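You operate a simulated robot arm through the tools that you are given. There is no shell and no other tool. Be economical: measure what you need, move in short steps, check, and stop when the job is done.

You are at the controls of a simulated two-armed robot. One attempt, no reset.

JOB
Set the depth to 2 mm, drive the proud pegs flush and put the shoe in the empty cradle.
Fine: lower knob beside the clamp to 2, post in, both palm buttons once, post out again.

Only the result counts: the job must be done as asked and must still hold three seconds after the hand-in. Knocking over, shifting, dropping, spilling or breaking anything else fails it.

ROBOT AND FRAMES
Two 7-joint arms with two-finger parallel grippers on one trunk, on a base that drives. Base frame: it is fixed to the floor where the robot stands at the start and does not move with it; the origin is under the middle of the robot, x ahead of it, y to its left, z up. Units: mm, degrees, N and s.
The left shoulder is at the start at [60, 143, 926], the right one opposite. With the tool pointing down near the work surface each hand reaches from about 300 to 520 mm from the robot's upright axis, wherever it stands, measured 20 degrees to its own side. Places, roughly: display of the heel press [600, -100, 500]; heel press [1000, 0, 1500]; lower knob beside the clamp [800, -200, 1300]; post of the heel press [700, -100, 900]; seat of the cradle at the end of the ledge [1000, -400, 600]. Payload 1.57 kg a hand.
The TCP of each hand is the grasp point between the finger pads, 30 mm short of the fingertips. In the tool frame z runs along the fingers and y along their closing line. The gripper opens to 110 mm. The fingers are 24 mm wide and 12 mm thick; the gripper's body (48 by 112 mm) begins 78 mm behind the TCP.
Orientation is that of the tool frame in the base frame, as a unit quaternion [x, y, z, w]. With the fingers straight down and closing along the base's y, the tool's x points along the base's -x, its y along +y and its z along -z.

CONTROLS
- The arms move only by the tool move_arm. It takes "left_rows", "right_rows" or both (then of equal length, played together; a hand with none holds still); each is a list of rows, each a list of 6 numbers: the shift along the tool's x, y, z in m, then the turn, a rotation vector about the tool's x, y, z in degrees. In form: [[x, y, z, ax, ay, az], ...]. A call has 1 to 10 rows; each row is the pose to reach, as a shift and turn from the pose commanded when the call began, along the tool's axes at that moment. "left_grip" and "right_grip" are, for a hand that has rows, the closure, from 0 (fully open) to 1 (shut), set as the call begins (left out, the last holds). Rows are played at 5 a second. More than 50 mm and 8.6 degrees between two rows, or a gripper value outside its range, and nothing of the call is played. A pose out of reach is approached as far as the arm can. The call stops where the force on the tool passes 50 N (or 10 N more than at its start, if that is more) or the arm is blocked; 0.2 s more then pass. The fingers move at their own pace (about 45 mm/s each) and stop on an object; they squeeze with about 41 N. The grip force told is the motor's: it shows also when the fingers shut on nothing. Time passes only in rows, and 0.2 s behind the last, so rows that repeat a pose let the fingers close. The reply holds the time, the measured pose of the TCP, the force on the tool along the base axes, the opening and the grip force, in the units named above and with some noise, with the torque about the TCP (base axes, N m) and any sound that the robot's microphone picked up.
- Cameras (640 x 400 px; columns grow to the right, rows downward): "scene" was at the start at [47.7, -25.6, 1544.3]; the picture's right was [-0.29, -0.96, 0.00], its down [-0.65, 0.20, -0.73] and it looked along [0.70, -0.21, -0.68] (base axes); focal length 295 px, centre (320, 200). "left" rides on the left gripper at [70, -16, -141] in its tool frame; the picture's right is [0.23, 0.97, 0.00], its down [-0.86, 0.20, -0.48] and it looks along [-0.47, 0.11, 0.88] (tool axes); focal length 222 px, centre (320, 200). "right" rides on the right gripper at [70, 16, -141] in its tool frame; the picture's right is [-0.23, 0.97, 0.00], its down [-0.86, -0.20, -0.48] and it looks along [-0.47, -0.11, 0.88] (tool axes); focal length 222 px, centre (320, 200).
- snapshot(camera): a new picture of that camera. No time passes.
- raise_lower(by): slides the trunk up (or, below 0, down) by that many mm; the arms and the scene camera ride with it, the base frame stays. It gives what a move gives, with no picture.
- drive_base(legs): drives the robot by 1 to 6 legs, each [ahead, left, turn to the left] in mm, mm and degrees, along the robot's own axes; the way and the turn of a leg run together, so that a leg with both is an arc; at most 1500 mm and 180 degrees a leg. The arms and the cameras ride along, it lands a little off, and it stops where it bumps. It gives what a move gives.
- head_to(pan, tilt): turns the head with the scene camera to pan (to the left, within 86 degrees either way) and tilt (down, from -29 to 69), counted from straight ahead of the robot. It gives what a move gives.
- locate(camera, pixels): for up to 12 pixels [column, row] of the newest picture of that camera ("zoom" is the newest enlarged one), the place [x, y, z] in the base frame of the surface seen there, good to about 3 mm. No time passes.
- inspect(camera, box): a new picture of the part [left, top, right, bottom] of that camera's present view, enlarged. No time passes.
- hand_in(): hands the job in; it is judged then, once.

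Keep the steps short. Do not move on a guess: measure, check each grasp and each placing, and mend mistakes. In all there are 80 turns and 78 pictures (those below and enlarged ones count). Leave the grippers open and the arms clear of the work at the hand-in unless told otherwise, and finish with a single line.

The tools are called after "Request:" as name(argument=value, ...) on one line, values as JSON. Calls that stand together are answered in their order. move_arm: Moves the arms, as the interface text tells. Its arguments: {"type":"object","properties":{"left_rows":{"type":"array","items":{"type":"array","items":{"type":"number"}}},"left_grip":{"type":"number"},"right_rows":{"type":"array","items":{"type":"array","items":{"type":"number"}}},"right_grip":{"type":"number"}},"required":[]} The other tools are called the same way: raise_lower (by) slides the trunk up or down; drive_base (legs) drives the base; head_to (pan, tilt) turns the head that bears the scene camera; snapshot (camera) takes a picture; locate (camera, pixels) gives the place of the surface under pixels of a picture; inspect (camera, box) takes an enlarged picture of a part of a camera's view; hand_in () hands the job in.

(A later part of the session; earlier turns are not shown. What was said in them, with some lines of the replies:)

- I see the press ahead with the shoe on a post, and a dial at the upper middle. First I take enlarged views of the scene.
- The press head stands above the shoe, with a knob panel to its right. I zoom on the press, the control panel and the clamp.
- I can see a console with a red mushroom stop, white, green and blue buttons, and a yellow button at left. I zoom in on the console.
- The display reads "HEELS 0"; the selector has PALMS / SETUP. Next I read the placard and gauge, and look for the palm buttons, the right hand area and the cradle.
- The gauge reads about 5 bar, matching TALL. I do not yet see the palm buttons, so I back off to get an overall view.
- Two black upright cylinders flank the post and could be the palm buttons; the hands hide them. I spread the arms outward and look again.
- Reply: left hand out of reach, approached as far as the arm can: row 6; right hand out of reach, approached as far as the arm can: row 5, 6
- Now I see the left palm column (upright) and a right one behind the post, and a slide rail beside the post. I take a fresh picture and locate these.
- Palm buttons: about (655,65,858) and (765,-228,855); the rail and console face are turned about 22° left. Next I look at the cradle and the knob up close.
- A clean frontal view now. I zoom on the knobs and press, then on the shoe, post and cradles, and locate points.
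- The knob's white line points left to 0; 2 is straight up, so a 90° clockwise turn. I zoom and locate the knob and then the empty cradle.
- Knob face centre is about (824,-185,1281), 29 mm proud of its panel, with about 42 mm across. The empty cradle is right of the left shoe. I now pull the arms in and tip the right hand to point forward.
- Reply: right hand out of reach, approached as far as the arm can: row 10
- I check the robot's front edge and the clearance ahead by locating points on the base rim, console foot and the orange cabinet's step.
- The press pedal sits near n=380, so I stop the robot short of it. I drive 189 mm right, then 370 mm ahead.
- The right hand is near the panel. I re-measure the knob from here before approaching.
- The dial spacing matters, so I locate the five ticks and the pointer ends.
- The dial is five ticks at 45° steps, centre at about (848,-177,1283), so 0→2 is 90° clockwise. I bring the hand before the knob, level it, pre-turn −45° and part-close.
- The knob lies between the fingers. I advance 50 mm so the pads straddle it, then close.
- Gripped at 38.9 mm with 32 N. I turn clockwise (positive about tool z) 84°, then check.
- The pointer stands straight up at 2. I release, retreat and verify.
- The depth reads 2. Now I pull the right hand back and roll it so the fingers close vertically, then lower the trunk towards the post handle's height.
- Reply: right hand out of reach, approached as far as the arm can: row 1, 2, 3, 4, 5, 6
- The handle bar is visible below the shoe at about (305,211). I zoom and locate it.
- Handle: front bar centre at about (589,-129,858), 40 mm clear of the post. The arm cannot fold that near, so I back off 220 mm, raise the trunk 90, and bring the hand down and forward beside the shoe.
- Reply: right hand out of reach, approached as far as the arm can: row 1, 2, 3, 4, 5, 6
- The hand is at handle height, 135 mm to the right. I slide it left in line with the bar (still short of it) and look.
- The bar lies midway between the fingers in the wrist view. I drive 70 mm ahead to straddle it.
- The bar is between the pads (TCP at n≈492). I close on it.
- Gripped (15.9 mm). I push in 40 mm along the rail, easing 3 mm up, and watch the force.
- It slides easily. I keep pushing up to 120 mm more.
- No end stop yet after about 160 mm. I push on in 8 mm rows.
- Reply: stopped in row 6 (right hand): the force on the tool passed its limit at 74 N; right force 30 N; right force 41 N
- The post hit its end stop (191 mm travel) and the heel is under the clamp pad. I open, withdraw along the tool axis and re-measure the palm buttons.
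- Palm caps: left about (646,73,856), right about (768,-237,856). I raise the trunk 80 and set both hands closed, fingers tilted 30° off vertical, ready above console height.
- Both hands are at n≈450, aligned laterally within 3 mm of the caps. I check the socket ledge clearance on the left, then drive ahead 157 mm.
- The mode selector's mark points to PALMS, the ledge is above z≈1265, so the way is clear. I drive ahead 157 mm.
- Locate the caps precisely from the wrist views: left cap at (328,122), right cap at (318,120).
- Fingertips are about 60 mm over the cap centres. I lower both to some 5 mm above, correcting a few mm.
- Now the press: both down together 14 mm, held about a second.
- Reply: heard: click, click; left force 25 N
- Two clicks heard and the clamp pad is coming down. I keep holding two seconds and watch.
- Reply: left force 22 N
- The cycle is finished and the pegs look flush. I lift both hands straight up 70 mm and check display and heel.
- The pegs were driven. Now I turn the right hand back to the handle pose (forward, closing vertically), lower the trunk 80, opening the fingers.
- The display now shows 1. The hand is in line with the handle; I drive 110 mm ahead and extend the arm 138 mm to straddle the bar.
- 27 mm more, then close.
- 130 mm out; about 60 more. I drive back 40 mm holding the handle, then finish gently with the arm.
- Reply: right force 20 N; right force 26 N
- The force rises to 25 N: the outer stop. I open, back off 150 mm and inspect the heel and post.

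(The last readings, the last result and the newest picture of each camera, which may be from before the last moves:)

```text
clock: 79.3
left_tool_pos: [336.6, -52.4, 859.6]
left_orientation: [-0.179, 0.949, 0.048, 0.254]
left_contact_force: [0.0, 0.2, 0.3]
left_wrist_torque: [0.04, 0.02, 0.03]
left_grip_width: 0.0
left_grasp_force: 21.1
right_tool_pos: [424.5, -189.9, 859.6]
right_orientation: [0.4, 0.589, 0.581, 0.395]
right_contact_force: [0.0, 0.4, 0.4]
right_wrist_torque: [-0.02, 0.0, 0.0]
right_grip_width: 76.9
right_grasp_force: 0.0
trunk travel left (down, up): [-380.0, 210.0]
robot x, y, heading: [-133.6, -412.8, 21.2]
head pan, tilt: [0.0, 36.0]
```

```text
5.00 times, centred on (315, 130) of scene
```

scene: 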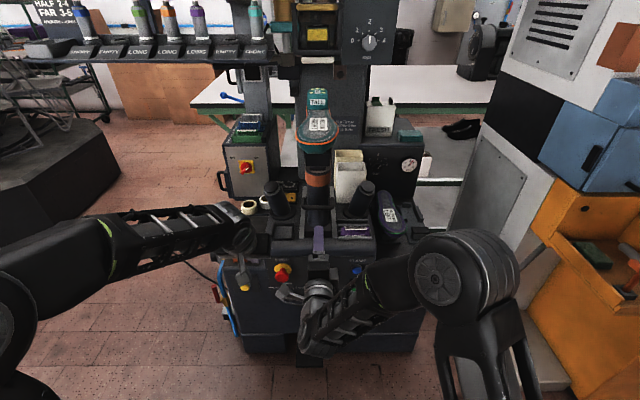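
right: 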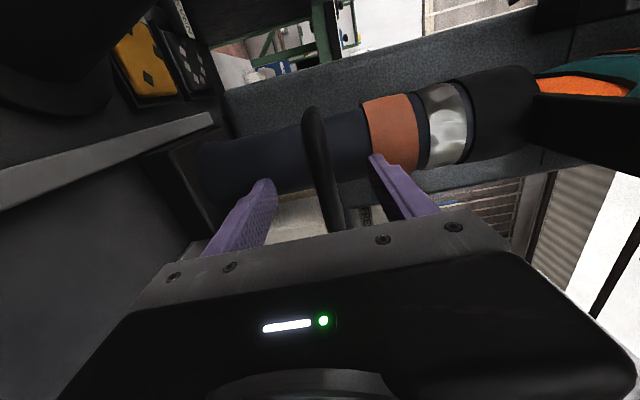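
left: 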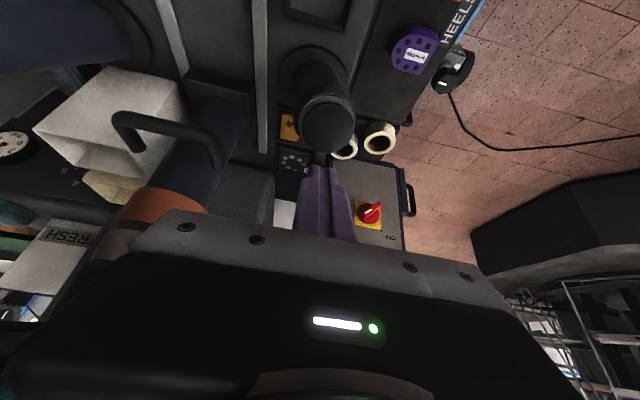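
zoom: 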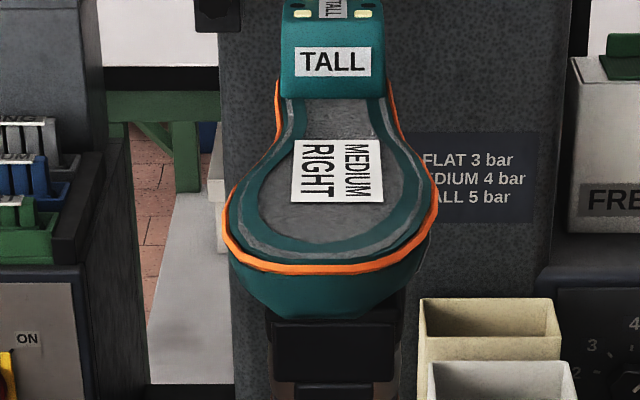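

Post is out and the shoe is clear of the clamp. I measure the shoe outline for the grasp.

Request:
locate(camera="zoom", pixels=[[335, 8], [335, 110], [335, 170], [335, 230], [284, 110], [392, 110], [262, 150], [405, 150], [236, 210], [430, 210], [330, 268], [285, 60]])

Request:
inspect(camera="scene", box=[360, 170, 470, 250])

Request:
locate(camera="zoom", pixels=[[90, 110], [130, 180], [200, 290], [110, 300], [170, 210], [260, 100], [290, 180], [330, 240], [330, 270], [230, 150], [280, 230], [310, 330]])

```text
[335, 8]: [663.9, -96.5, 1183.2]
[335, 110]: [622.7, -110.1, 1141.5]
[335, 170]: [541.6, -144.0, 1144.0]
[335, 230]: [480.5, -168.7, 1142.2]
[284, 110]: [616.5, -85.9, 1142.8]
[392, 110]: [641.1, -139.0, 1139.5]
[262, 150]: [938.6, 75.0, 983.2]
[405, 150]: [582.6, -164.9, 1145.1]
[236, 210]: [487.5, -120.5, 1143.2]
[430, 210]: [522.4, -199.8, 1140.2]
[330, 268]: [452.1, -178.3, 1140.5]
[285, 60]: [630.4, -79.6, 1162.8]
```

```text
5.00 times, centred on (415, 210) of scene
```

zoom: 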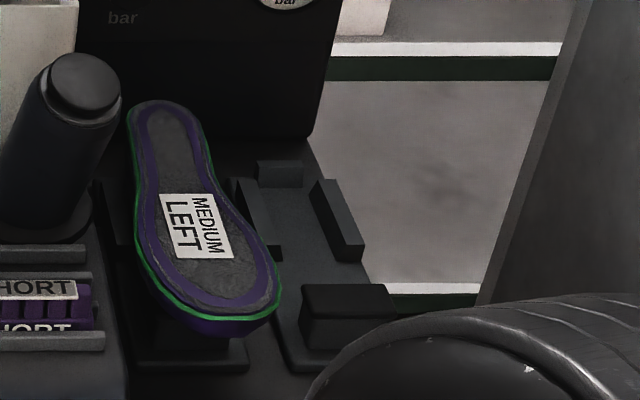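

```text
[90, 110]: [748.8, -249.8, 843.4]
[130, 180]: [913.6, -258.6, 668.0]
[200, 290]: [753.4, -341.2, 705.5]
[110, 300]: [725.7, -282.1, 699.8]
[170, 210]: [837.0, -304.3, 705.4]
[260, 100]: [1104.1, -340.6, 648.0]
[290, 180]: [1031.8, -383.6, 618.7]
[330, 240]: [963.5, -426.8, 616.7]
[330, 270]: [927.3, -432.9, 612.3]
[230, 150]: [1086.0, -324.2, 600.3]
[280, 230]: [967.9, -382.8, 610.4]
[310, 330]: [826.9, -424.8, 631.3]
```

Shoe sole plane z≈1142, waist 58 mm wide at n≈540, axis l≈-340. LEFT shoe sole is level at z≈705. I move right, raise the trunk and look closely at the empty cradle.

Request:
drive_base(legs=[[0, -300, 0.6], [100, 0, 0]])

Request:
raise_lower(by=210)

Request:
head_to(pan=-8, tilt=45)

Request:
snapshot(camera="scene")

```text
clock: 82.1
left_tool_pos: [537.3, -293.3, 858.7]
left_orientation: [-0.184, 0.949, 0.049, 0.253]
left_contact_force: [0.3, 0.5, 0.5]
left_wrist_torque: [0.01, -0.01, -0.02]
left_grip_width: 0.1
left_grasp_force: 21.5
right_tool_pos: [627.3, -431.1, 859.2]
right_orientation: [0.397, 0.592, 0.582, 0.391]
right_contact_force: [-0.1, 0.1, -0.5]
right_wrist_torque: [0.0, -0.01, -0.03]
right_grip_width: 76.8
right_grasp_force: 0.0
trunk travel left (down, up): [-380.0, 210.0]
robot x, y, heading: [68.9, -665.8, 22.1]
head pan, tilt: [0.0, 36.0]
```

```text
clock: 84.3
left_tool_pos: [537.3, -293.8, 1069.4]
left_orientation: [-0.184, 0.948, 0.048, 0.254]
left_contact_force: [0.2, -0.8, -0.4]
left_wrist_torque: [-0.04, 0.04, 0.01]
left_grip_width: 0.0
left_grasp_force: 21.6
right_tool_pos: [627.3, -431.0, 1070.6]
right_orientation: [0.397, 0.592, 0.582, 0.392]
right_contact_force: [-0.1, -1.1, -0.6]
right_wrist_torque: [-0.01, 0.01, 0.0]
right_grip_width: 76.9
right_grasp_force: 0.0
trunk travel left (down, up): [-590.0, 0.0]
robot x, y, heading: [69.6, -663.1, 21.7]
head pan, tilt: [0.0, 36.0]
```

```text
clock: 85.0
left_tool_pos: [536.2, -292.7, 1069.7]
left_orientation: [-0.184, 0.949, 0.049, 0.253]
left_contact_force: [-0.1, -0.4, -0.2]
left_wrist_torque: [0.01, 0.02, 0.0]
left_grip_width: 0.0
left_grasp_force: 21.4
right_tool_pos: [626.7, -432.0, 1069.9]
right_orientation: [0.397, 0.592, 0.582, 0.392]
right_contact_force: [-0.6, -0.2, -0.4]
right_wrist_torque: [0.0, -0.01, -0.03]
right_grip_width: 76.8
right_grasp_force: 0.1
trunk travel left (down, up): [-590.0, 0.0]
robot x, y, heading: [68.8, -658.3, 21.8]
head pan, tilt: [-8.0, 45.0]
```

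```text
19 pictures are left
```

scene: 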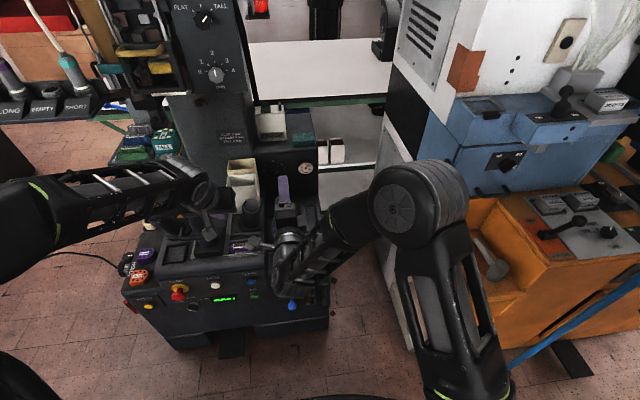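

The right arm hides the cradle. I roll the right hand to the shoe-grasp pose (45° down, closing sideways, open) and swing it right for a clear view.

Request:
move_arm(right_rows=[[-0.02, 0, 0, 2.93, 2.93, -7.07], [-0.04, 0, 0, 5.86, 5.86, -14.15], [-0.06, 0, 0, 8.79, 8.79, -21.2], [-0.08, 0, 0, 11.7, 11.7, -28.3], [-0.1, 0, 0, 14.65, 14.65, -35.4], [-0.12, 0, 0, 17.6, 17.6, -42.45], [-0.14, 0, 0, 20.5, 20.5, -49.5], [-0.16, 0, 0, 23.4, 23.4, -56.6], [-0.18, 0, 0, 26.4, 26.4, -63.7], [-0.2, 0, 0, 29.3, 29.3, -70.75]], right_grip=0)

Request:
move_arm(right_rows=[[0, 0, 0, 2.93, 2.93, -7.07], [0, 0, 0, 5.86, 5.86, -14.15]])

Request:
inspect(camera="scene", box=[250, 130, 410, 260])

```text
clock: 87.2
left_tool_pos: [537.1, -293.3, 1069.7]
left_orientation: [-0.184, 0.948, 0.049, 0.255]
left_contact_force: [-0.2, -0.5, 0.5]
left_wrist_torque: [-0.01, -0.01, 0.01]
left_grip_width: 0.1
left_grasp_force: 20.7
right_tool_pos: [701.4, -616.5, 1071.6]
right_orientation: [-0.081, 0.9, 0.172, 0.393]
right_contact_force: [0.0, -0.9, 0.5]
right_wrist_torque: [0.0, -0.01, 0.04]
right_grip_width: 109.8
right_grasp_force: 0.0
trunk travel left (down, up): [-590.0, 0.0]
robot x, y, heading: [67.3, -661.5, 22.1]
head pan, tilt: [-8.0, 45.0]
```

```text
clock: 87.8
left_tool_pos: [537.8, -292.9, 1070.7]
left_orientation: [-0.184, 0.948, 0.049, 0.253]
left_contact_force: [-0.4, 0.7, 0.2]
left_wrist_torque: [-0.02, -0.02, 0.03]
left_grip_width: 0.3
left_grasp_force: 21.0
right_tool_pos: [702.9, -615.6, 1071.2]
right_orientation: [-0.18, 0.909, 0.072, 0.369]
right_contact_force: [-0.3, 0.0, -0.2]
right_wrist_torque: [0.01, 0.0, 0.02]
right_grip_width: 109.9
right_grasp_force: 0.0
trunk travel left (down, up): [-590.0, 0.0]
robot x, y, heading: [69.4, -659.1, 21.9]
head pan, tilt: [-8.0, 45.0]
```

```text
3.08 times, centred on (330, 195) of scene
```

zoom: 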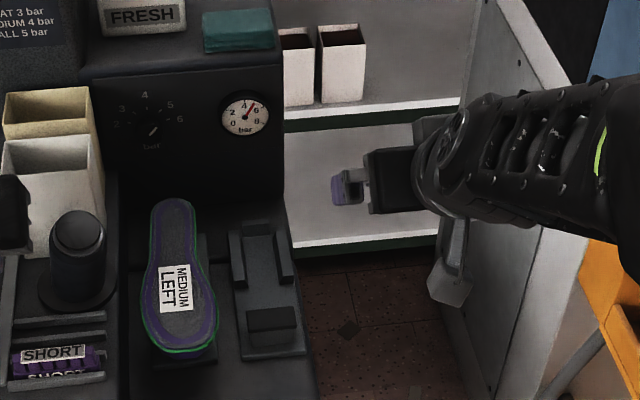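

Excellent view: the empty cradle has a rear block (257,226), two side walls (240,262)/(284,260) and a front block (272,318). I locate these and the LEFT shoe.

Request:
locate(camera="zoom", pixels=[[257, 223], [238, 255], [284, 255], [262, 255], [263, 285], [272, 317], [250, 315], [295, 315], [272, 345], [246, 222], [272, 222], [265, 305]])

Request:
locate(camera="zoom", pixels=[[173, 204], [183, 347], [144, 320], [216, 315], [158, 250], [200, 250], [175, 290], [193, 355], [165, 230], [180, 330], [242, 355], [305, 350]])

```text
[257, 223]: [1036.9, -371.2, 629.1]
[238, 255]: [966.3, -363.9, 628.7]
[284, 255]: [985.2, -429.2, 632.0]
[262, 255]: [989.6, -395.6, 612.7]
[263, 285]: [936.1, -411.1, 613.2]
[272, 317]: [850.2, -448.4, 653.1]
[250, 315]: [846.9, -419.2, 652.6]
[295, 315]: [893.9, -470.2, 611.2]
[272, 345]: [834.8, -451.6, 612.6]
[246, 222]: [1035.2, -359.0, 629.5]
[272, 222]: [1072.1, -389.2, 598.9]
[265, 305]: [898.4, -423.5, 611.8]
```

```text
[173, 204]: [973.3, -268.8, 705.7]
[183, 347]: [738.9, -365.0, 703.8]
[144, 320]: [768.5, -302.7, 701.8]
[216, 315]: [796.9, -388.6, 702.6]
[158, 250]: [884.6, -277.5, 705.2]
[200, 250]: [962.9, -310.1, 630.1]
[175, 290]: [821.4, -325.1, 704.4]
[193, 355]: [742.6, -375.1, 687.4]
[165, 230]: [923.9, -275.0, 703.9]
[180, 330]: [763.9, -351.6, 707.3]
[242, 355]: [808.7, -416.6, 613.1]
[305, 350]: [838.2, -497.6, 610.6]
```

Cradle centre line l≈-734, floor z 612; by the LEFT shoe, the seated shoe should have its toe at n≈546 and sole at z≈705. So the shoe must shift +199 along, −395 across, −437 down. First: raise the hand and drive back, left, and ahead to the shoe.

Request:
move_arm(right_rows=[[-0.0015, 0.013, -0.035, 0, 0, 0], [-0.003, 0.027, -0.07, 0, 0, 0], [-0.0045, 0.04, -0.105, 0, 0, 0], [-0.006, 0.054, -0.14, 0, 0, 0], [-0.0074, 0.067, -0.174, 0, 0, 0]])

Request:
drive_base(legs=[[-120, 0, 0], [0, 428, 0], [180, 0, 0]])

Request:
head_to(pan=-12, tilt=42)

Request:
snapshot(camera="scene")

```text
clock: 89.0
left_tool_pos: [536.6, -293.2, 1071.0]
left_orientation: [-0.186, 0.948, 0.05, 0.254]
left_contact_force: [0.2, 0.8, 0.2]
left_wrist_torque: [0.01, 0.0, -0.02]
left_grip_width: 0.0
left_grasp_force: 21.2
right_tool_pos: [569.9, -597.4, 1201.0]
right_orientation: [-0.178, 0.909, 0.073, 0.369]
right_contact_force: [-0.6, 0.1, 0.0]
right_wrist_torque: [-0.02, 0.0, -0.01]
right_grip_width: 109.8
right_grasp_force: 0.0
trunk travel left (down, up): [-590.0, 0.0]
robot x, y, heading: [67.9, -657.4, 22.1]
head pan, tilt: [-8.0, 45.0]
```

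```text
clock: 93.6
left_tool_pos: [437.1, 139.6, 1068.7]
left_orientation: [-0.189, 0.947, 0.051, 0.253]
left_contact_force: [1.2, 0.3, 0.4]
left_wrist_torque: [-0.02, 0.03, -0.03]
left_grip_width: 0.2
left_grasp_force: 21.2
right_tool_pos: [473.6, -165.8, 1199.0]
right_orientation: [-0.183, 0.908, 0.074, 0.368]
right_contact_force: [-0.1, 0.6, -0.2]
right_wrist_torque: [0.0, 0.03, -0.01]
right_grip_width: 110.0
right_grasp_force: 0.1
trunk travel left (down, up): [-590.0, 0.0]
robot x, y, heading: [-31.0, -235.8, 22.8]
head pan, tilt: [-8.0, 45.0]
```

```text
clock: 94.3
left_tool_pos: [434.4, 139.3, 1070.3]
left_orientation: [-0.19, 0.947, 0.052, 0.253]
left_contact_force: [-0.8, -0.4, 0.0]
left_wrist_torque: [-0.03, -0.02, 0.0]
left_grip_width: 0.1
left_grasp_force: 21.7
right_tool_pos: [471.8, -166.1, 1199.6]
right_orientation: [-0.184, 0.908, 0.074, 0.369]
right_contact_force: [0.0, -0.9, -1.0]
right_wrist_torque: [-0.01, 0.02, 0.02]
right_grip_width: 110.2
right_grasp_force: 0.0
trunk travel left (down, up): [-590.0, 0.0]
robot x, y, heading: [-28.4, -234.1, 23.2]
head pan, tilt: [-12.0, 42.0]
```

```text
17 pictures are left
```

scene: 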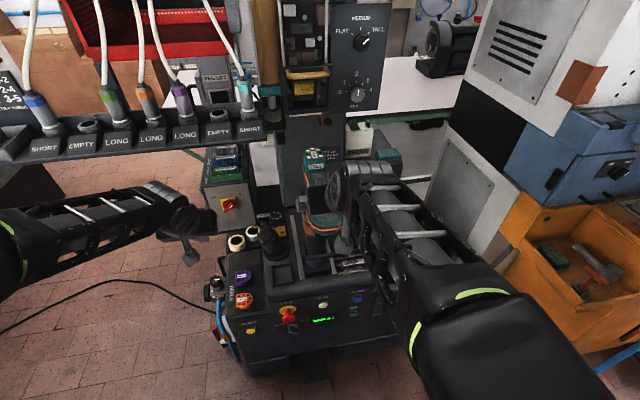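

I drive the last 73 mm with a 1° right turn, then check the alignment with the wrist camera and a scene zoom on the heel.

Request:
drive_base(legs=[[73, 0, -1]])

Request:
snapshot(camera="right")

Request:
inspect(camera="scene", box=[285, 120, 375, 230])

```text
clock: 95.3
left_tool_pos: [509.5, 155.7, 1069.3]
left_orientation: [-0.18, 0.949, 0.048, 0.253]
left_contact_force: [0.2, 0.9, 0.2]
left_wrist_torque: [0.0, -0.02, -0.01]
left_grip_width: 0.2
left_grasp_force: 21.2
right_tool_pos: [541.2, -149.0, 1198.6]
right_orientation: [-0.175, 0.91, 0.07, 0.369]
right_contact_force: [0.6, -0.3, 0.2]
right_wrist_torque: [-0.03, 0.01, 0.03]
right_grip_width: 110.2
right_grasp_force: 0.1
trunk travel left (down, up): [-590.0, 0.0]
robot x, y, heading: [34.6, -204.4, 21.7]
head pan, tilt: [-12.0, 42.0]
```

```text
16 pictures are left
```

right: 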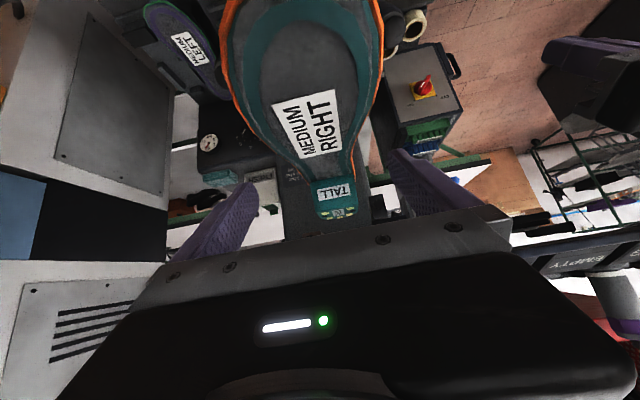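

```text
3.64 times, centred on (330, 175) of scene
```

zoom: 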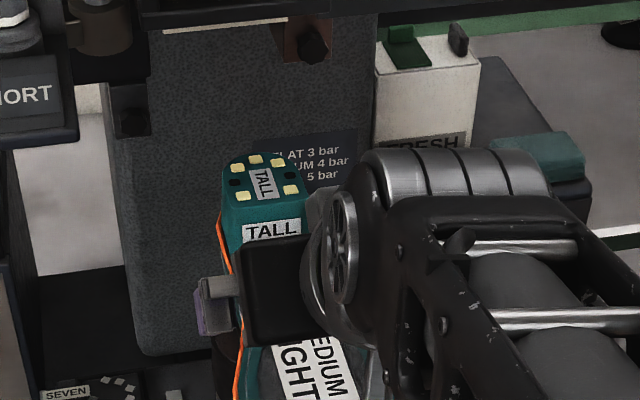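

Heel pegs look flush. I locate the waist edges and heel from the wrist picture.

Request:
locate(camera="right", pixels=[[303, 165], [357, 160], [285, 140], [365, 135], [318, 178], [353, 176], [335, 190], [340, 212], [316, 190], [357, 190], [300, 60], [335, 176]])

```text
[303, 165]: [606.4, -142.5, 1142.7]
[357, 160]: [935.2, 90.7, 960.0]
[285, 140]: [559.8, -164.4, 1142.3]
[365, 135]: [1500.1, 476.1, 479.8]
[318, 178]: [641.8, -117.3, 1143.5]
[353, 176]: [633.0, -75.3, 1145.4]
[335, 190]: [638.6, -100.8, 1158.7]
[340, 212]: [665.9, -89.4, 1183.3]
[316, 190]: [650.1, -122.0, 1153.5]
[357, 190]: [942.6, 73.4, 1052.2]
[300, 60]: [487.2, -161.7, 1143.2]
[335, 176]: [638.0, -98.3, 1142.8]
```

The waist centre is l≈-338 and the heel front at n≈554. I advance 100 mm along the tool axis to straddle the waist, then close gently and check.

Request:
move_arm(right_rows=[[0, 0.001, 0.03, 0, 0, 0], [-0.001, 0.003, 0.06, 0, 0, 0], [-0.002, 0.003, 0.085, 0, 0, 0], [-0.002, 0.003, 0.1, 0, 0, 0]])

Request:
snapshot(camera="right")

```text
clock: 96.3
left_tool_pos: [506.9, 156.7, 1069.9]
left_orientation: [-0.181, 0.949, 0.048, 0.254]
left_contact_force: [0.2, 0.6, 0.3]
left_wrist_torque: [-0.02, -0.02, 0.01]
left_grip_width: 0.0
left_grasp_force: 21.1
right_tool_pos: [603.5, -119.6, 1130.3]
right_orientation: [-0.175, 0.91, 0.07, 0.37]
right_contact_force: [0.3, 0.3, -0.6]
right_wrist_torque: [0.0, 0.01, 0.0]
right_grip_width: 109.9
right_grasp_force: 0.0
trunk travel left (down, up): [-590.0, 0.0]
robot x, y, heading: [39.3, -207.1, 21.6]
head pan, tilt: [-12.0, 42.0]
```

```text
14 pictures are left
```

right: 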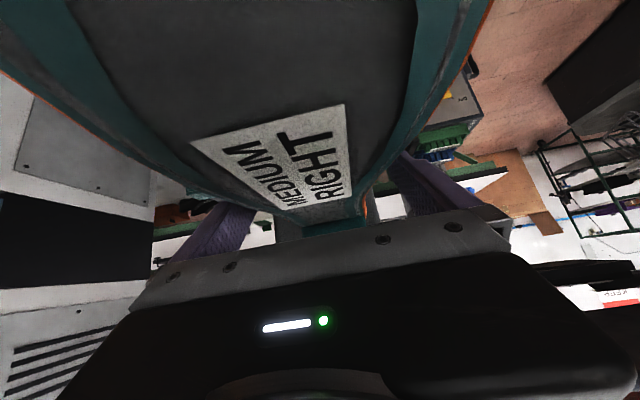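

The waist sits between the fingers. I close.

Request:
move_arm(right_rows=[[0, 0, 0, 0, 0, 0], [0, 0, 0, 0, 0, 0], [0, 0, 0, 0, 0, 0], [0, 0, 0, 0, 0, 0], [0, 0, 0, 0, 0, 0]], right_grip=1)

```text
clock: 97.5
left_tool_pos: [507.1, 157.1, 1069.4]
left_orientation: [-0.181, 0.949, 0.049, 0.253]
left_contact_force: [0.4, -0.5, -0.5]
left_wrist_torque: [0.0, 0.0, 0.0]
left_grip_width: 0.0
left_grasp_force: 21.2
right_tool_pos: [603.4, -119.9, 1130.0]
right_orientation: [-0.175, 0.91, 0.071, 0.369]
right_contact_force: [2.3, -3.1, 2.0]
right_wrist_torque: [0.04, 0.06, -0.04]
right_grip_width: 70.5
right_grasp_force: 38.1
trunk travel left (down, up): [-590.0, 0.0]
robot x, y, heading: [33.8, -202.6, 21.4]
head pan, tilt: [-12.0, 42.0]
```

Gripped at 70.5 mm with 38 N. I lift straight up 45 mm and check weight and grip.

Request:
move_arm(right_rows=[[-0.0035, 0, -0.0036, 0, 0, 0], [-0.0105, 0, -0.0108, 0, 0, 0], [-0.021, 0, -0.0215, 0, 0, 0], [-0.0314, 0, -0.0323, 0, 0, 0], [-0.0314, 0, -0.0323, 0, 0, 0]])

Request:
snapshot(camera="scene")

```text
clock: 98.7
left_tool_pos: [508.1, 156.6, 1069.4]
left_orientation: [-0.181, 0.949, 0.048, 0.253]
left_contact_force: [-0.1, -0.4, -0.6]
left_wrist_torque: [0.01, 0.01, -0.04]
left_grip_width: 0.1
left_grasp_force: 21.5
right_tool_pos: [604.1, -121.8, 1173.9]
right_orientation: [-0.175, 0.91, 0.071, 0.369]
right_contact_force: [-0.1, -0.1, -8.1]
right_wrist_torque: [0.0, 0.04, 0.02]
right_grip_width: 69.9
right_grasp_force: 41.3
trunk travel left (down, up): [-590.0, 0.0]
robot x, y, heading: [38.9, -205.7, 21.7]
head pan, tilt: [-12.0, 42.0]
```

```text
13 pictures are left
```

scene: 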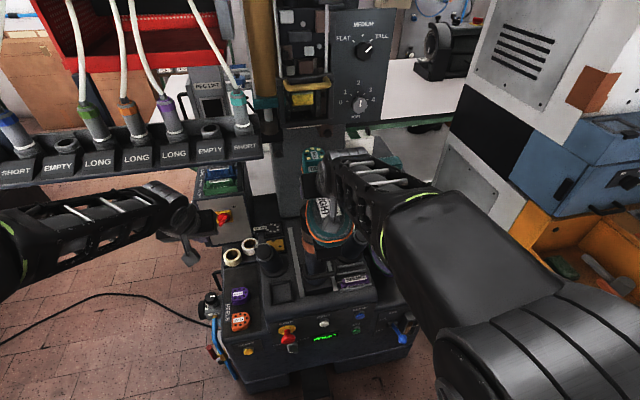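

The shoe is lifted (8 N, no torque). I continue up another 68 mm.

Request:
move_arm(right_rows=[[-0.012, 0, -0.012, 0, 0, 0], [-0.024, 0, -0.0245, 0, 0, 0], [-0.036, 0, -0.037, 0, 0, 0], [-0.0474, 0, -0.0488, 0, 0, 0]])

Request:
inspect(camera="scene", box=[260, 120, 400, 280])

```text
clock: 99.7
left_tool_pos: [508.4, 156.9, 1068.2]
left_orientation: [-0.181, 0.949, 0.048, 0.253]
left_contact_force: [-0.1, 1.3, 0.3]
left_wrist_torque: [-0.01, 0.0, -0.01]
left_grip_width: 0.0
left_grasp_force: 21.4
right_tool_pos: [605.1, -119.2, 1242.0]
right_orientation: [-0.176, 0.91, 0.071, 0.369]
right_contact_force: [0.0, 0.0, -8.1]
right_wrist_torque: [0.0, -0.03, 0.03]
right_grip_width: 70.1
right_grasp_force: 41.1
trunk travel left (down, up): [-590.0, 0.0]
robot x, y, heading: [35.3, -204.8, 21.7]
head pan, tilt: [-12.0, 42.0]
```

```text
2.50 times, centred on (330, 200) of scene
```

zoom: 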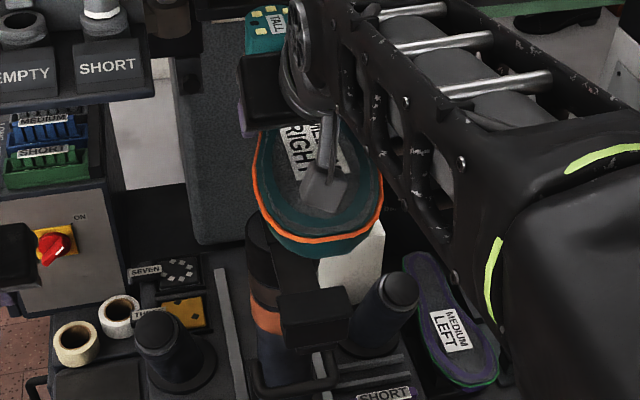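

The shoe is clear above the post (lifted 112 mm; shoe only about 93 deep). I drive back 250, then right 390, and check the shoe in hand.

Request:
drive_base(legs=[[-250, 0, 0], [0, -393, 0]])

Request:
move_arm(right_rows=[[0.0053, 0, 0.0226, 0, 0, 0], [0.0105, 0, 0.0453, 0, 0, 0], [0.0158, 0, 0.068, 0, 0, 0], [0.021, 0, 0.0905, 0, 0, 0], [0.0263, 0, 0.113, 0, 0, 0], [0.0316, 0, 0.136, 0, 0, 0], [0.037, 0, 0.158, 0, 0, 0], [0.0421, 0, 0.181, 0, 0, 0], [0.0474, 0, 0.2037, 0, 0, 0], [0.0527, 0, 0.2263, 0, 0, 0]])

Request:
head_to(pan=-14, tilt=40)

Request:
snapshot(camera="scene")

```text
clock: 103.6
left_tool_pos: [421.3, -305.8, 1068.6]
left_orientation: [-0.18, 0.949, 0.049, 0.253]
left_contact_force: [-0.3, -0.4, -1.1]
left_wrist_torque: [0.01, -0.01, 0.02]
left_grip_width: 0.0
left_grasp_force: 21.5
right_tool_pos: [516.6, -581.9, 1241.2]
right_orientation: [-0.175, 0.91, 0.071, 0.368]
right_contact_force: [0.1, -0.1, -8.0]
right_wrist_torque: [-0.04, 0.04, 0.0]
right_grip_width: 69.1
right_grasp_force: 41.2
trunk travel left (down, up): [-590.0, 0.0]
robot x, y, heading: [-52.9, -665.4, 21.5]
head pan, tilt: [-12.0, 42.0]
```

```text
clock: 105.8
left_tool_pos: [421.2, -306.0, 1069.7]
left_orientation: [-0.181, 0.949, 0.049, 0.253]
left_contact_force: [-0.3, 0.2, 0.5]
left_wrist_torque: [0.0, 0.01, 0.02]
left_grip_width: 0.2
left_grasp_force: 21.0
right_tool_pos: [631.2, -537.0, 1042.0]
right_orientation: [-0.175, 0.91, 0.071, 0.369]
right_contact_force: [0.6, 0.0, -8.6]
right_wrist_torque: [-0.04, 0.02, -0.02]
right_grip_width: 67.3
right_grasp_force: 40.7
trunk travel left (down, up): [-590.0, 0.0]
robot x, y, heading: [-50.8, -671.2, 21.7]
head pan, tilt: [-12.0, 42.0]
```

```text
clock: 106.4
left_tool_pos: [420.7, -305.9, 1069.5]
left_orientation: [-0.18, 0.949, 0.048, 0.253]
left_contact_force: [-1.0, 0.5, 0.8]
left_wrist_torque: [-0.02, 0.01, 0.01]
left_grip_width: 0.0
left_grasp_force: 21.6
right_tool_pos: [628.9, -536.6, 1042.5]
right_orientation: [-0.175, 0.91, 0.07, 0.369]
right_contact_force: [0.7, -0.4, -7.4]
right_wrist_torque: [-0.03, -0.02, -0.02]
right_grip_width: 67.2
right_grasp_force: 40.5
trunk travel left (down, up): [-590.0, 0.0]
robot x, y, heading: [-52.4, -669.9, 21.9]
head pan, tilt: [-14.0, 40.0]
```

```text
11 pictures are left
```

scene: 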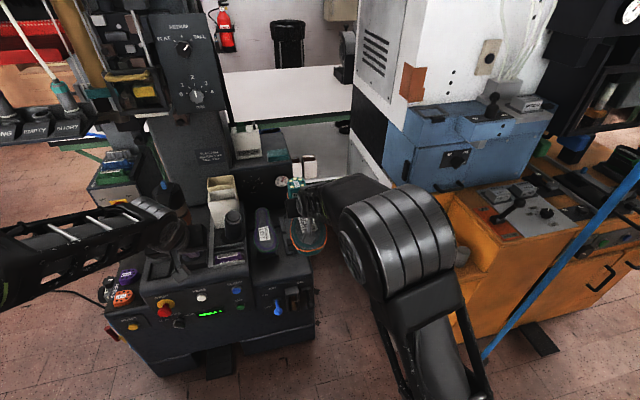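

Grip width has crept from 70.5 to 67.2 mm, so I check the shoe's pose in the hand.

Request:
inspect(camera="scene", box=[265, 160, 365, 270])

Request:
snapshot(camera="right")

Request:
locate(camera="right", pixels=[[250, 60], [320, 60], [390, 60], [300, 110], [340, 150], [250, 110], [380, 110], [320, 20], [150, 60], [440, 60], [335, 185], [320, 3]])

```text
3.64 times, centred on (315, 215) of scene
```

zoom: 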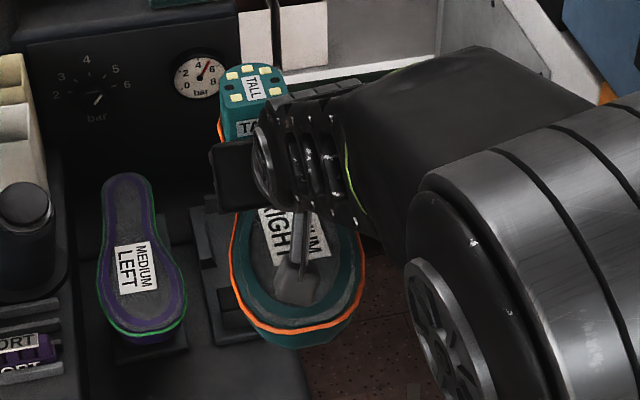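

```text
9 pictures are left
```

right: 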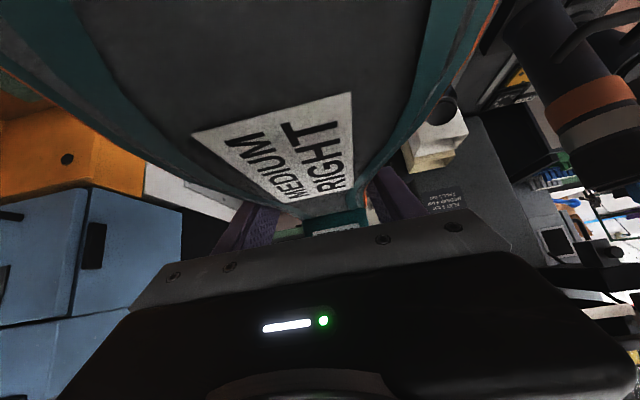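

```text
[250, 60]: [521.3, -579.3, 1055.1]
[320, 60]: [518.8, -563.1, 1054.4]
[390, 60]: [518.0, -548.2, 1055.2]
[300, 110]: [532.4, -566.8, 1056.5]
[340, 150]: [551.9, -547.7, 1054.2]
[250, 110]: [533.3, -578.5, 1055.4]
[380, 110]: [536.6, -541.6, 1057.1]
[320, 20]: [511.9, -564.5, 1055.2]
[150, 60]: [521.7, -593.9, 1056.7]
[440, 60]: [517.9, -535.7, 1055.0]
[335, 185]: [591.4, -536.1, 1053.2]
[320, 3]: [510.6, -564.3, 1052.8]
```

The sole is still level (z 1055, 12.5 mm above TCP as before); it may have crept a little toward the robot. I locate toe tip and heel now.

Request:
locate(camera="zoom", pixels=[[297, 326], [297, 318], [240, 275], [358, 270], [233, 100], [285, 85], [250, 68], [290, 322], [310, 322]])

Request:
raise_lower(by=-225)

```text
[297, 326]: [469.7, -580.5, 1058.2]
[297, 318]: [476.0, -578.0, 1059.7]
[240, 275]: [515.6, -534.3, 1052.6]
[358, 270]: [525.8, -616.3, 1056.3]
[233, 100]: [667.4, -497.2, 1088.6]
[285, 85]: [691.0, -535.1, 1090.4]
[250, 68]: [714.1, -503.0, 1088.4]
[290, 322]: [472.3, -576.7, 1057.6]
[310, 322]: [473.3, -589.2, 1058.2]
```

```text
clock: 108.8
left_tool_pos: [420.5, -306.0, 844.1]
left_orientation: [-0.18, 0.949, 0.049, 0.254]
left_contact_force: [-0.1, 0.2, 0.6]
left_wrist_torque: [0.0, -0.05, -0.01]
left_grip_width: 0.2
left_grasp_force: 21.4
right_tool_pos: [629.3, -538.0, 817.6]
right_orientation: [-0.174, 0.91, 0.07, 0.37]
right_contact_force: [0.0, 0.0, -7.7]
right_wrist_torque: [0.01, 0.02, -0.02]
right_grip_width: 66.8
right_grasp_force: 40.9
trunk travel left (down, up): [-365.0, 225.0]
robot x, y, heading: [-52.1, -667.0, 21.6]
head pan, tilt: [-14.0, 40.0]
```

The shoe held its place (toe 168 mm ahead of TCP as before, about 1.3° yaw, which I'll take out with the base turn). The left forearm would pass through the post, so I first retract the left hand.

Request:
move_arm(left_rows=[[0.0148, 0, -0.03, 0, 0, 0], [0.0297, 0, -0.06, 0, 0, 0], [0.0445, 0, -0.09, 0, 0, 0], [0.0593, 0, -0.12, 0, 0, 0], [0.0741, 0, -0.15, 0, 0, 0], [0.089, 0, -0.18, 0, 0, 0], [0.1038, 0, -0.21, 0, 0, 0], [0.1186, 0, -0.24, 0, 0, 0]])

Request:
drive_base(legs=[[200, -13, 1]])

Request:
snapshot(camera="scene")

```text
clock: 110.6
left_tool_pos: [213.1, -387.3, 993.7]
left_orientation: [-0.18, 0.949, 0.049, 0.253]
left_contact_force: [0.1, 0.8, 0.5]
left_wrist_torque: [0.03, 0.0, 0.0]
left_grip_width: 0.0
left_grasp_force: 21.4
right_tool_pos: [629.3, -537.1, 817.7]
right_orientation: [-0.176, 0.91, 0.07, 0.369]
right_contact_force: [0.6, 0.1, -8.5]
right_wrist_torque: [-0.04, -0.01, 0.01]
right_grip_width: 66.8
right_grasp_force: 40.7
trunk travel left (down, up): [-365.0, 225.0]
robot x, y, heading: [-51.9, -668.0, 21.3]
head pan, tilt: [-14.0, 40.0]
```

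```text
clock: 112.2
left_tool_pos: [392.0, -318.0, 993.7]
left_orientation: [-0.193, 0.947, 0.052, 0.252]
left_contact_force: [-0.1, -0.1, -0.6]
left_wrist_torque: [-0.04, 0.03, 0.01]
left_grip_width: 0.0
left_grasp_force: 21.1
right_tool_pos: [811.0, -457.9, 816.5]
right_orientation: [-0.186, 0.908, 0.075, 0.368]
right_contact_force: [0.7, -0.2, -8.3]
right_wrist_torque: [-0.02, -0.02, -0.04]
right_grip_width: 66.1
right_grasp_force: 41.2
trunk travel left (down, up): [-365.0, 225.0]
robot x, y, heading: [132.4, -607.6, 23.1]
head pan, tilt: [-14.0, 40.0]
```

```text
8 pictures are left
```

scene: 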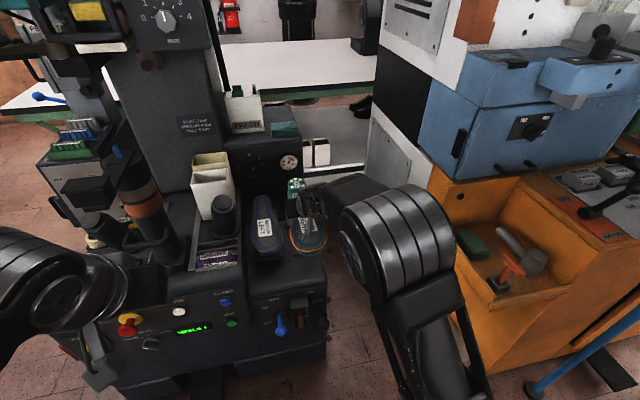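

Remaining: +133 along, about −6 across. I check the right elbow's clearance to the orange/gray cabinet, and the shoe edges.

Request:
locate(camera="scene", pixels=[[445, 215], [450, 250], [400, 200], [432, 185], [455, 230], [470, 330], [395, 165], [365, 190], [308, 250], [291, 232], [325, 228], [296, 183]])

```text
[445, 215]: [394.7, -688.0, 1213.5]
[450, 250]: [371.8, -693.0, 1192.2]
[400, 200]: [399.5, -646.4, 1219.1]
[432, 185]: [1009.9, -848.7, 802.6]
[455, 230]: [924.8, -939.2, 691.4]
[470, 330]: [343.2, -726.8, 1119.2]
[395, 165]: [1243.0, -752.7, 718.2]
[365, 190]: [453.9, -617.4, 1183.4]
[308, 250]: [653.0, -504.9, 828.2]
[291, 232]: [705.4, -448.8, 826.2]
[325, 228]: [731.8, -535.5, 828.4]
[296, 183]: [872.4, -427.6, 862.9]
```

Elbow has ample room. I drive 133 ahead and 11 right.

Request:
drive_base(legs=[[133, -11, 0]])

Request:
inspect(camera="scene", box=[230, 160, 370, 290])

```text
clock: 113.5
left_tool_pos: [520.1, -273.9, 992.1]
left_orientation: [-0.194, 0.947, 0.052, 0.252]
left_contact_force: [0.0, -0.4, -0.2]
left_wrist_torque: [-0.01, 0.02, 0.0]
left_grip_width: 0.0
left_grasp_force: 20.9
right_tool_pos: [939.4, -413.1, 816.5]
right_orientation: [-0.188, 0.908, 0.075, 0.367]
right_contact_force: [0.2, 0.4, -8.3]
right_wrist_torque: [-0.03, 0.01, 0.01]
right_grip_width: 66.6
right_grasp_force: 41.5
trunk travel left (down, up): [-365.0, 225.0]
robot x, y, heading: [262.2, -563.6, 23.0]
head pan, tilt: [-14.0, 40.0]
```

```text
3.08 times, centred on (300, 225) of scene
```

zoom: 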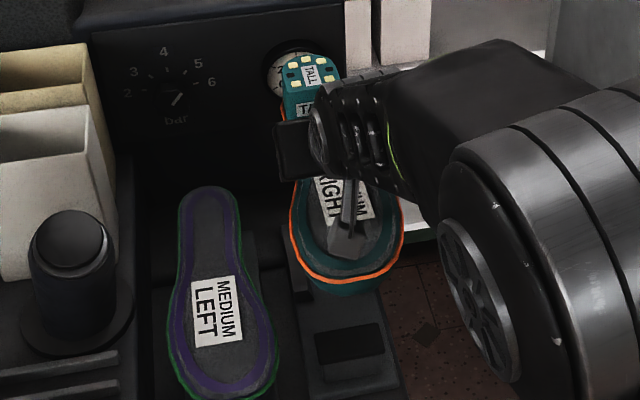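

TCP is at n≈716, l≈-735. I measure the shoe once more before lowering.

Request:
locate(camera="zoom", pixels=[[348, 276], [296, 235], [399, 225], [294, 225], [286, 70], [336, 68], [310, 62], [345, 335], [320, 335], [375, 335], [350, 355], [300, 75]])

```text
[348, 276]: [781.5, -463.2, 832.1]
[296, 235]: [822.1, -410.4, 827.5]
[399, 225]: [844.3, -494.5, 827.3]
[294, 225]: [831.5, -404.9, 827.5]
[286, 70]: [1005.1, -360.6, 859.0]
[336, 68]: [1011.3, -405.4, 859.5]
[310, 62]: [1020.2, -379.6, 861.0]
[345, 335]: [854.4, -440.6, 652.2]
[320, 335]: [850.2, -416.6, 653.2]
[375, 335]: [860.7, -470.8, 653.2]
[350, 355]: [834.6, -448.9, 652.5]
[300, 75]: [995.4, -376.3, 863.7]
```

Shoe is aligned with the cradle within about 2 mm (toe n≈547). I lower 105 mm straight down.

Request:
move_arm(right_rows=[[0.0146, 0, 0.0151, 0, 0, 0], [0.0292, 0, 0.0302, 0, 0, 0], [0.0437, 0, 0.0453, 0, 0, 0], [0.0583, 0, 0.0605, 0, 0, 0], [0.0729, 0, 0.0756, 0, 0, 0]])

Request:
inspect(camera="scene", box=[230, 160, 370, 290])

```text
clock: 114.7
left_tool_pos: [519.4, -274.3, 994.1]
left_orientation: [-0.194, 0.947, 0.053, 0.252]
left_contact_force: [-1.0, 0.1, 0.8]
left_wrist_torque: [0.02, 0.02, 0.01]
left_grip_width: 0.0
left_grasp_force: 21.2
right_tool_pos: [942.0, -414.0, 711.7]
right_orientation: [-0.187, 0.907, 0.075, 0.368]
right_contact_force: [-0.1, 0.6, -7.6]
right_wrist_torque: [-0.02, 0.01, -0.03]
right_grip_width: 66.6
right_grasp_force: 41.1
trunk travel left (down, up): [-365.0, 225.0]
robot x, y, heading: [263.7, -566.0, 23.2]
head pan, tilt: [-14.0, 40.0]
```

```text
3.08 times, centred on (300, 225) of scene
```

zoom: 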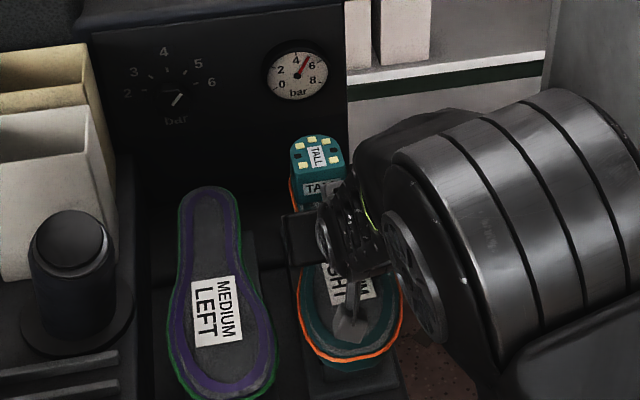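

17 mm to go. I lower 14 mm in small rows, easing 2 mm back.

Request:
move_arm(right_rows=[[0.005, 0, 0.002, 0, 0, 0], [0.0076, 0, 0.0047, 0, 0, 0], [0.0097, 0, 0.0068, 0, 0, 0], [0.0111, 0, 0.0087, 0, 0, 0]])

```text
clock: 115.7
left_tool_pos: [518.7, -273.8, 995.9]
left_orientation: [-0.195, 0.946, 0.052, 0.254]
left_contact_force: [-0.4, 0.4, 0.2]
left_wrist_torque: [-0.02, -0.01, -0.03]
left_grip_width: 0.1
left_grasp_force: 21.1
right_tool_pos: [939.0, -413.8, 700.2]
right_orientation: [-0.187, 0.907, 0.077, 0.37]
right_contact_force: [-2.5, -2.4, 2.4]
right_wrist_torque: [0.43, -0.62, 0.04]
right_grip_width: 66.7
right_grasp_force: 41.3
trunk travel left (down, up): [-365.0, 225.0]
robot x, y, heading: [263.5, -562.6, 23.2]
head pan, tilt: [-14.0, 40.0]
```

Contact begins: 10 N with a torque showing touch at the heel end. I look before going on.

Request:
inspect(camera="scene", box=[270, 190, 340, 290])

Request:
locate(camera="zoom", pixels=[[250, 70], [345, 70], [300, 100], [345, 355], [345, 340], [250, 290], [440, 290], [255, 250], [300, 60], [320, 330]])

```text
4.00 times, centred on (305, 240) of scene
```

zoom: 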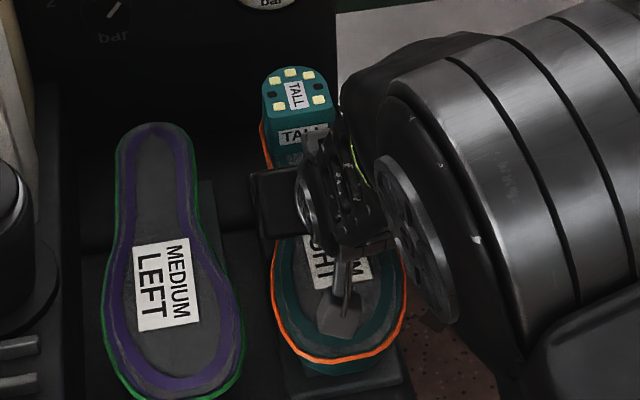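

```text
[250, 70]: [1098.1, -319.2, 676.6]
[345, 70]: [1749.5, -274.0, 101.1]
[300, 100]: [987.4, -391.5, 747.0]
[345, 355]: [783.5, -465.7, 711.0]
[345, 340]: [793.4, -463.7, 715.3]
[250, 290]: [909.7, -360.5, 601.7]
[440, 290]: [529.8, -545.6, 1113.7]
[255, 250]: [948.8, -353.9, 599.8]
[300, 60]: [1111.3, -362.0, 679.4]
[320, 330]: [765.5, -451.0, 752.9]
```

The heel end has seated (heel level ≈706) while the toe is about 6 mm high. I pitch the hand −1.7° and lower 3 mm to seat the toe.

Request:
move_arm(right_rows=[[0.001, 0, 0.001, 0, -0.9, 0], [0.002, 0, 0.0021, 0, -1.7, 0], [0.002, 0, 0.0021, 0, -1.7, 0]])

```text
clock: 116.5
left_tool_pos: [518.2, -273.8, 993.8]
left_orientation: [-0.194, 0.946, 0.052, 0.254]
left_contact_force: [0.2, 0.5, -0.1]
left_wrist_torque: [-0.01, -0.01, 0.0]
left_grip_width: 0.0
left_grasp_force: 21.8
right_tool_pos: [938.5, -413.7, 696.8]
right_orientation: [-0.187, 0.901, 0.079, 0.383]
right_contact_force: [-0.3, 0.4, 7.4]
right_wrist_torque: [-0.02, 0.88, -0.02]
right_grip_width: 65.9
right_grasp_force: 40.9
trunk travel left (down, up): [-365.0, 225.0]
robot x, y, heading: [263.0, -564.1, 23.4]
head pan, tilt: [-14.0, 40.0]
```

Both ends now bear (force 15 N, torque reversed). I open to about 90 mm, hold, and check before withdrawing.

Request:
move_arm(right_rows=[[0, 0, 0, 0, 0, 0], [0, 0, 0, 0, 0, 0], [0, 0, 0, 0, 0, 0], [0, 0, 0, 0, 0, 0]], right_grip=0.15)

Request:
move_arm(right_rows=[[0, 0, -0.02, 0, 0, 0], [0, 0, -0.05, 0, 0, 0], [0, 0, -0.09, 0, 0, 0], [0, 0, -0.13, 0, 0, 0], [0, 0, -0.17, 0, 0, 0]])

Request:
snapshot(camera="right")

```text
clock: 117.5
left_tool_pos: [518.7, -274.7, 994.0]
left_orientation: [-0.195, 0.946, 0.052, 0.253]
left_contact_force: [0.4, -0.7, -0.3]
left_wrist_torque: [-0.03, -0.01, 0.01]
left_grip_width: 0.1
left_grasp_force: 21.3
right_tool_pos: [938.3, -413.2, 695.9]
right_orientation: [-0.186, 0.902, 0.078, 0.381]
right_contact_force: [-0.2, 0.1, -0.1]
right_wrist_torque: [0.06, -0.01, 0.01]
right_grip_width: 93.7
right_grasp_force: 0.0
trunk travel left (down, up): [-365.0, 225.0]
robot x, y, heading: [261.8, -560.2, 23.0]
head pan, tilt: [-14.0, 40.0]
```

```text
clock: 118.7
left_tool_pos: [518.7, -273.9, 994.0]
left_orientation: [-0.194, 0.946, 0.052, 0.254]
left_contact_force: [-0.9, 0.1, 0.4]
left_wrist_torque: [-0.01, 0.01, 0.01]
left_grip_width: 0.0
left_grasp_force: 21.2
right_tool_pos: [824.6, -461.0, 816.2]
right_orientation: [-0.187, 0.902, 0.079, 0.381]
right_contact_force: [0.5, 0.6, -0.5]
right_wrist_torque: [0.01, 0.03, 0.01]
right_grip_width: 93.4
right_grasp_force: 0.0
trunk travel left (down, up): [-365.0, 225.0]
robot x, y, heading: [261.0, -562.6, 23.4]
head pan, tilt: [-14.0, 40.0]
```

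```text
4 pictures are left
```

right: 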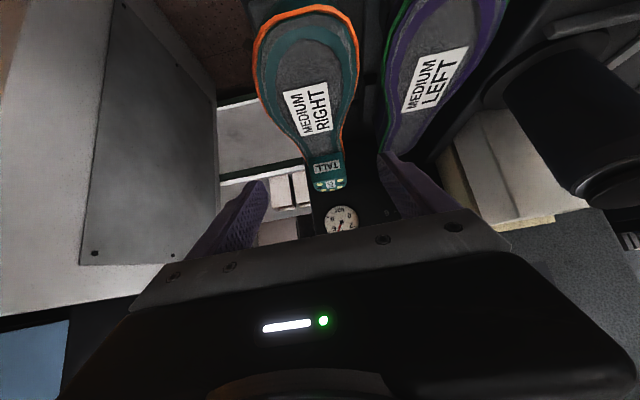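

The shoe stays in the cradle parallel to the LEFT one. I locate its sole to check level and position.

Request:
locate(camera="right", pixels=[[305, 12], [305, 40], [315, 110], [318, 145], [263, 60], [352, 60], [325, 183], [335, 165], [430, 70], [470, 30]])

```text
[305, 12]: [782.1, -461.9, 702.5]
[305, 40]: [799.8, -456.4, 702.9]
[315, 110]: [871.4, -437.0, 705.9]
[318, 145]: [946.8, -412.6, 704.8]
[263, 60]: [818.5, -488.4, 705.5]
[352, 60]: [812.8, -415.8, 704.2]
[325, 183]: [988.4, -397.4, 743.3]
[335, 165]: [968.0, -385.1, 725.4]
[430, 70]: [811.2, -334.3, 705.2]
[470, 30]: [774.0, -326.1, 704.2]
```

The sole is level at z≈704, same as the LEFT shoe: seated. I drive back and open both grippers, then take a last look.

Request:
drive_base(legs=[[-400, 0, 0]])

Request:
move_arm(left_rows=[[0, 0, 0, 0, 0, 0], [0, 0, 0, 0, 0, 0], [0, 0, 0, 0, 0, 0], [0, 0, 0, 0, 0, 0], [0, 0, 0, 0, 0, 0], [0, 0, 0, 0, 0, 0]], right_rows=[[0, 0, 0, 0, 0, 0], [0, 0, 0, 0, 0, 0], [0, 0, 0, 0, 0, 0], [0, 0, 0, 0, 0, 0], [0, 0, 0, 0, 0, 0], [0, 0, 0, 0, 0, 0]], left_grip=0, right_grip=0)

Request:
head_to(pan=5, tilt=32)

Request:
snapshot(camera="scene")

```text
clock: 121.2
left_tool_pos: [154.6, -431.3, 994.2]
left_orientation: [-0.195, 0.946, 0.053, 0.253]
left_contact_force: [0.1, 0.0, 0.1]
left_wrist_torque: [0.0, -0.02, -0.03]
left_grip_width: 0.0
left_grasp_force: 21.3
right_tool_pos: [459.2, -616.1, 815.8]
right_orientation: [-0.186, 0.902, 0.078, 0.382]
right_contact_force: [-0.1, -0.3, -0.1]
right_wrist_torque: [-0.02, -0.01, 0.02]
right_grip_width: 93.6
right_grasp_force: 0.2
trunk travel left (down, up): [-365.0, 225.0]
robot x, y, heading: [-96.7, -722.2, 23.1]
head pan, tilt: [-14.0, 40.0]
```

```text
clock: 122.5
left_tool_pos: [154.5, -431.1, 995.3]
left_orientation: [-0.194, 0.947, 0.051, 0.252]
left_contact_force: [-0.5, -0.6, -0.8]
left_wrist_torque: [0.03, -0.04, 0.01]
left_grip_width: 109.8
left_grasp_force: 0.1
right_tool_pos: [459.0, -616.7, 815.1]
right_orientation: [-0.186, 0.902, 0.078, 0.381]
right_contact_force: [-0.5, -0.2, 0.6]
right_wrist_torque: [0.0, -0.02, 0.0]
right_grip_width: 110.1
right_grasp_force: 0.0
trunk travel left (down, up): [-365.0, 225.0]
robot x, y, heading: [-99.6, -721.5, 23.2]
head pan, tilt: [-14.0, 40.0]
```

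```text
clock: 123.4
left_tool_pos: [153.3, -430.7, 994.7]
left_orientation: [-0.195, 0.947, 0.051, 0.252]
left_contact_force: [-0.6, 0.3, 0.3]
left_wrist_torque: [0.0, 0.02, -0.02]
left_grip_width: 110.1
left_grasp_force: 0.1
right_tool_pos: [459.7, -615.6, 815.3]
right_orientation: [-0.186, 0.902, 0.078, 0.381]
right_contact_force: [-0.2, -0.4, -0.1]
right_wrist_torque: [-0.02, 0.03, 0.01]
right_grip_width: 110.2
right_grasp_force: 0.0
trunk travel left (down, up): [-365.0, 225.0]
robot x, y, heading: [-101.9, -720.6, 23.0]
head pan, tilt: [5.0, 32.0]
```

```text
3 pictures are left
```

scene: 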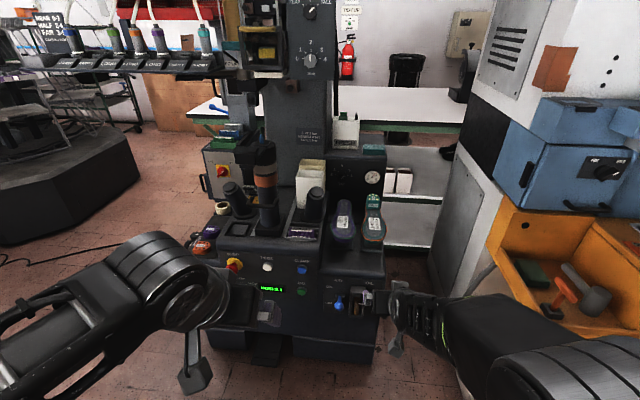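

All stands as wanted. One last zoom on the shoes, post and knob.

Request:
inspect(camera="scene", box=[330, 180, 400, 250])

Request:
inspect(camera="scene", box=[220, 30, 360, 300])

```text
5.71 times, centred on (365, 215) of scene
```

zoom: 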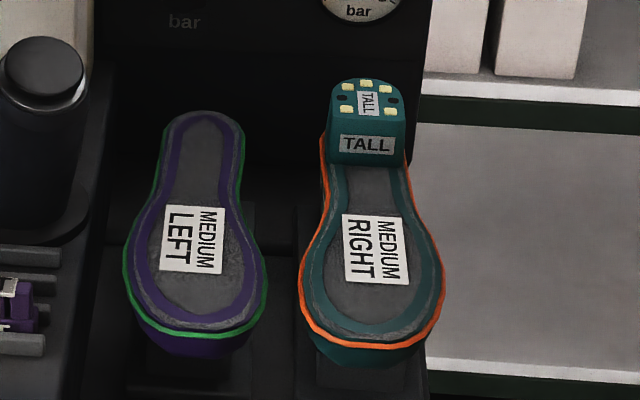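

```text
1.48 times, centred on (290, 165) of scene
```

zoom: 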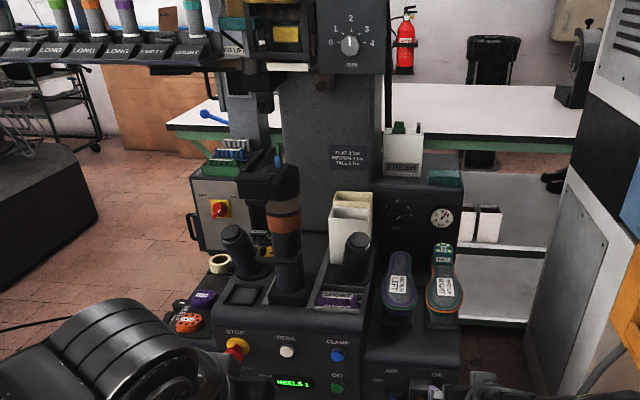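

Pegs are flush, the knob is at 2, the post is out, the display reads HEELS 1, and the shoe is seated. I hand in.

Request:
hand_in()

```text
The job is handed in.
```

Handed in: depth at 2 mm, pegs look flush after one press of both palm buttons (display shows HEELS 1), post back out, shoe level in the empty cradle, grippers open and arms clear.
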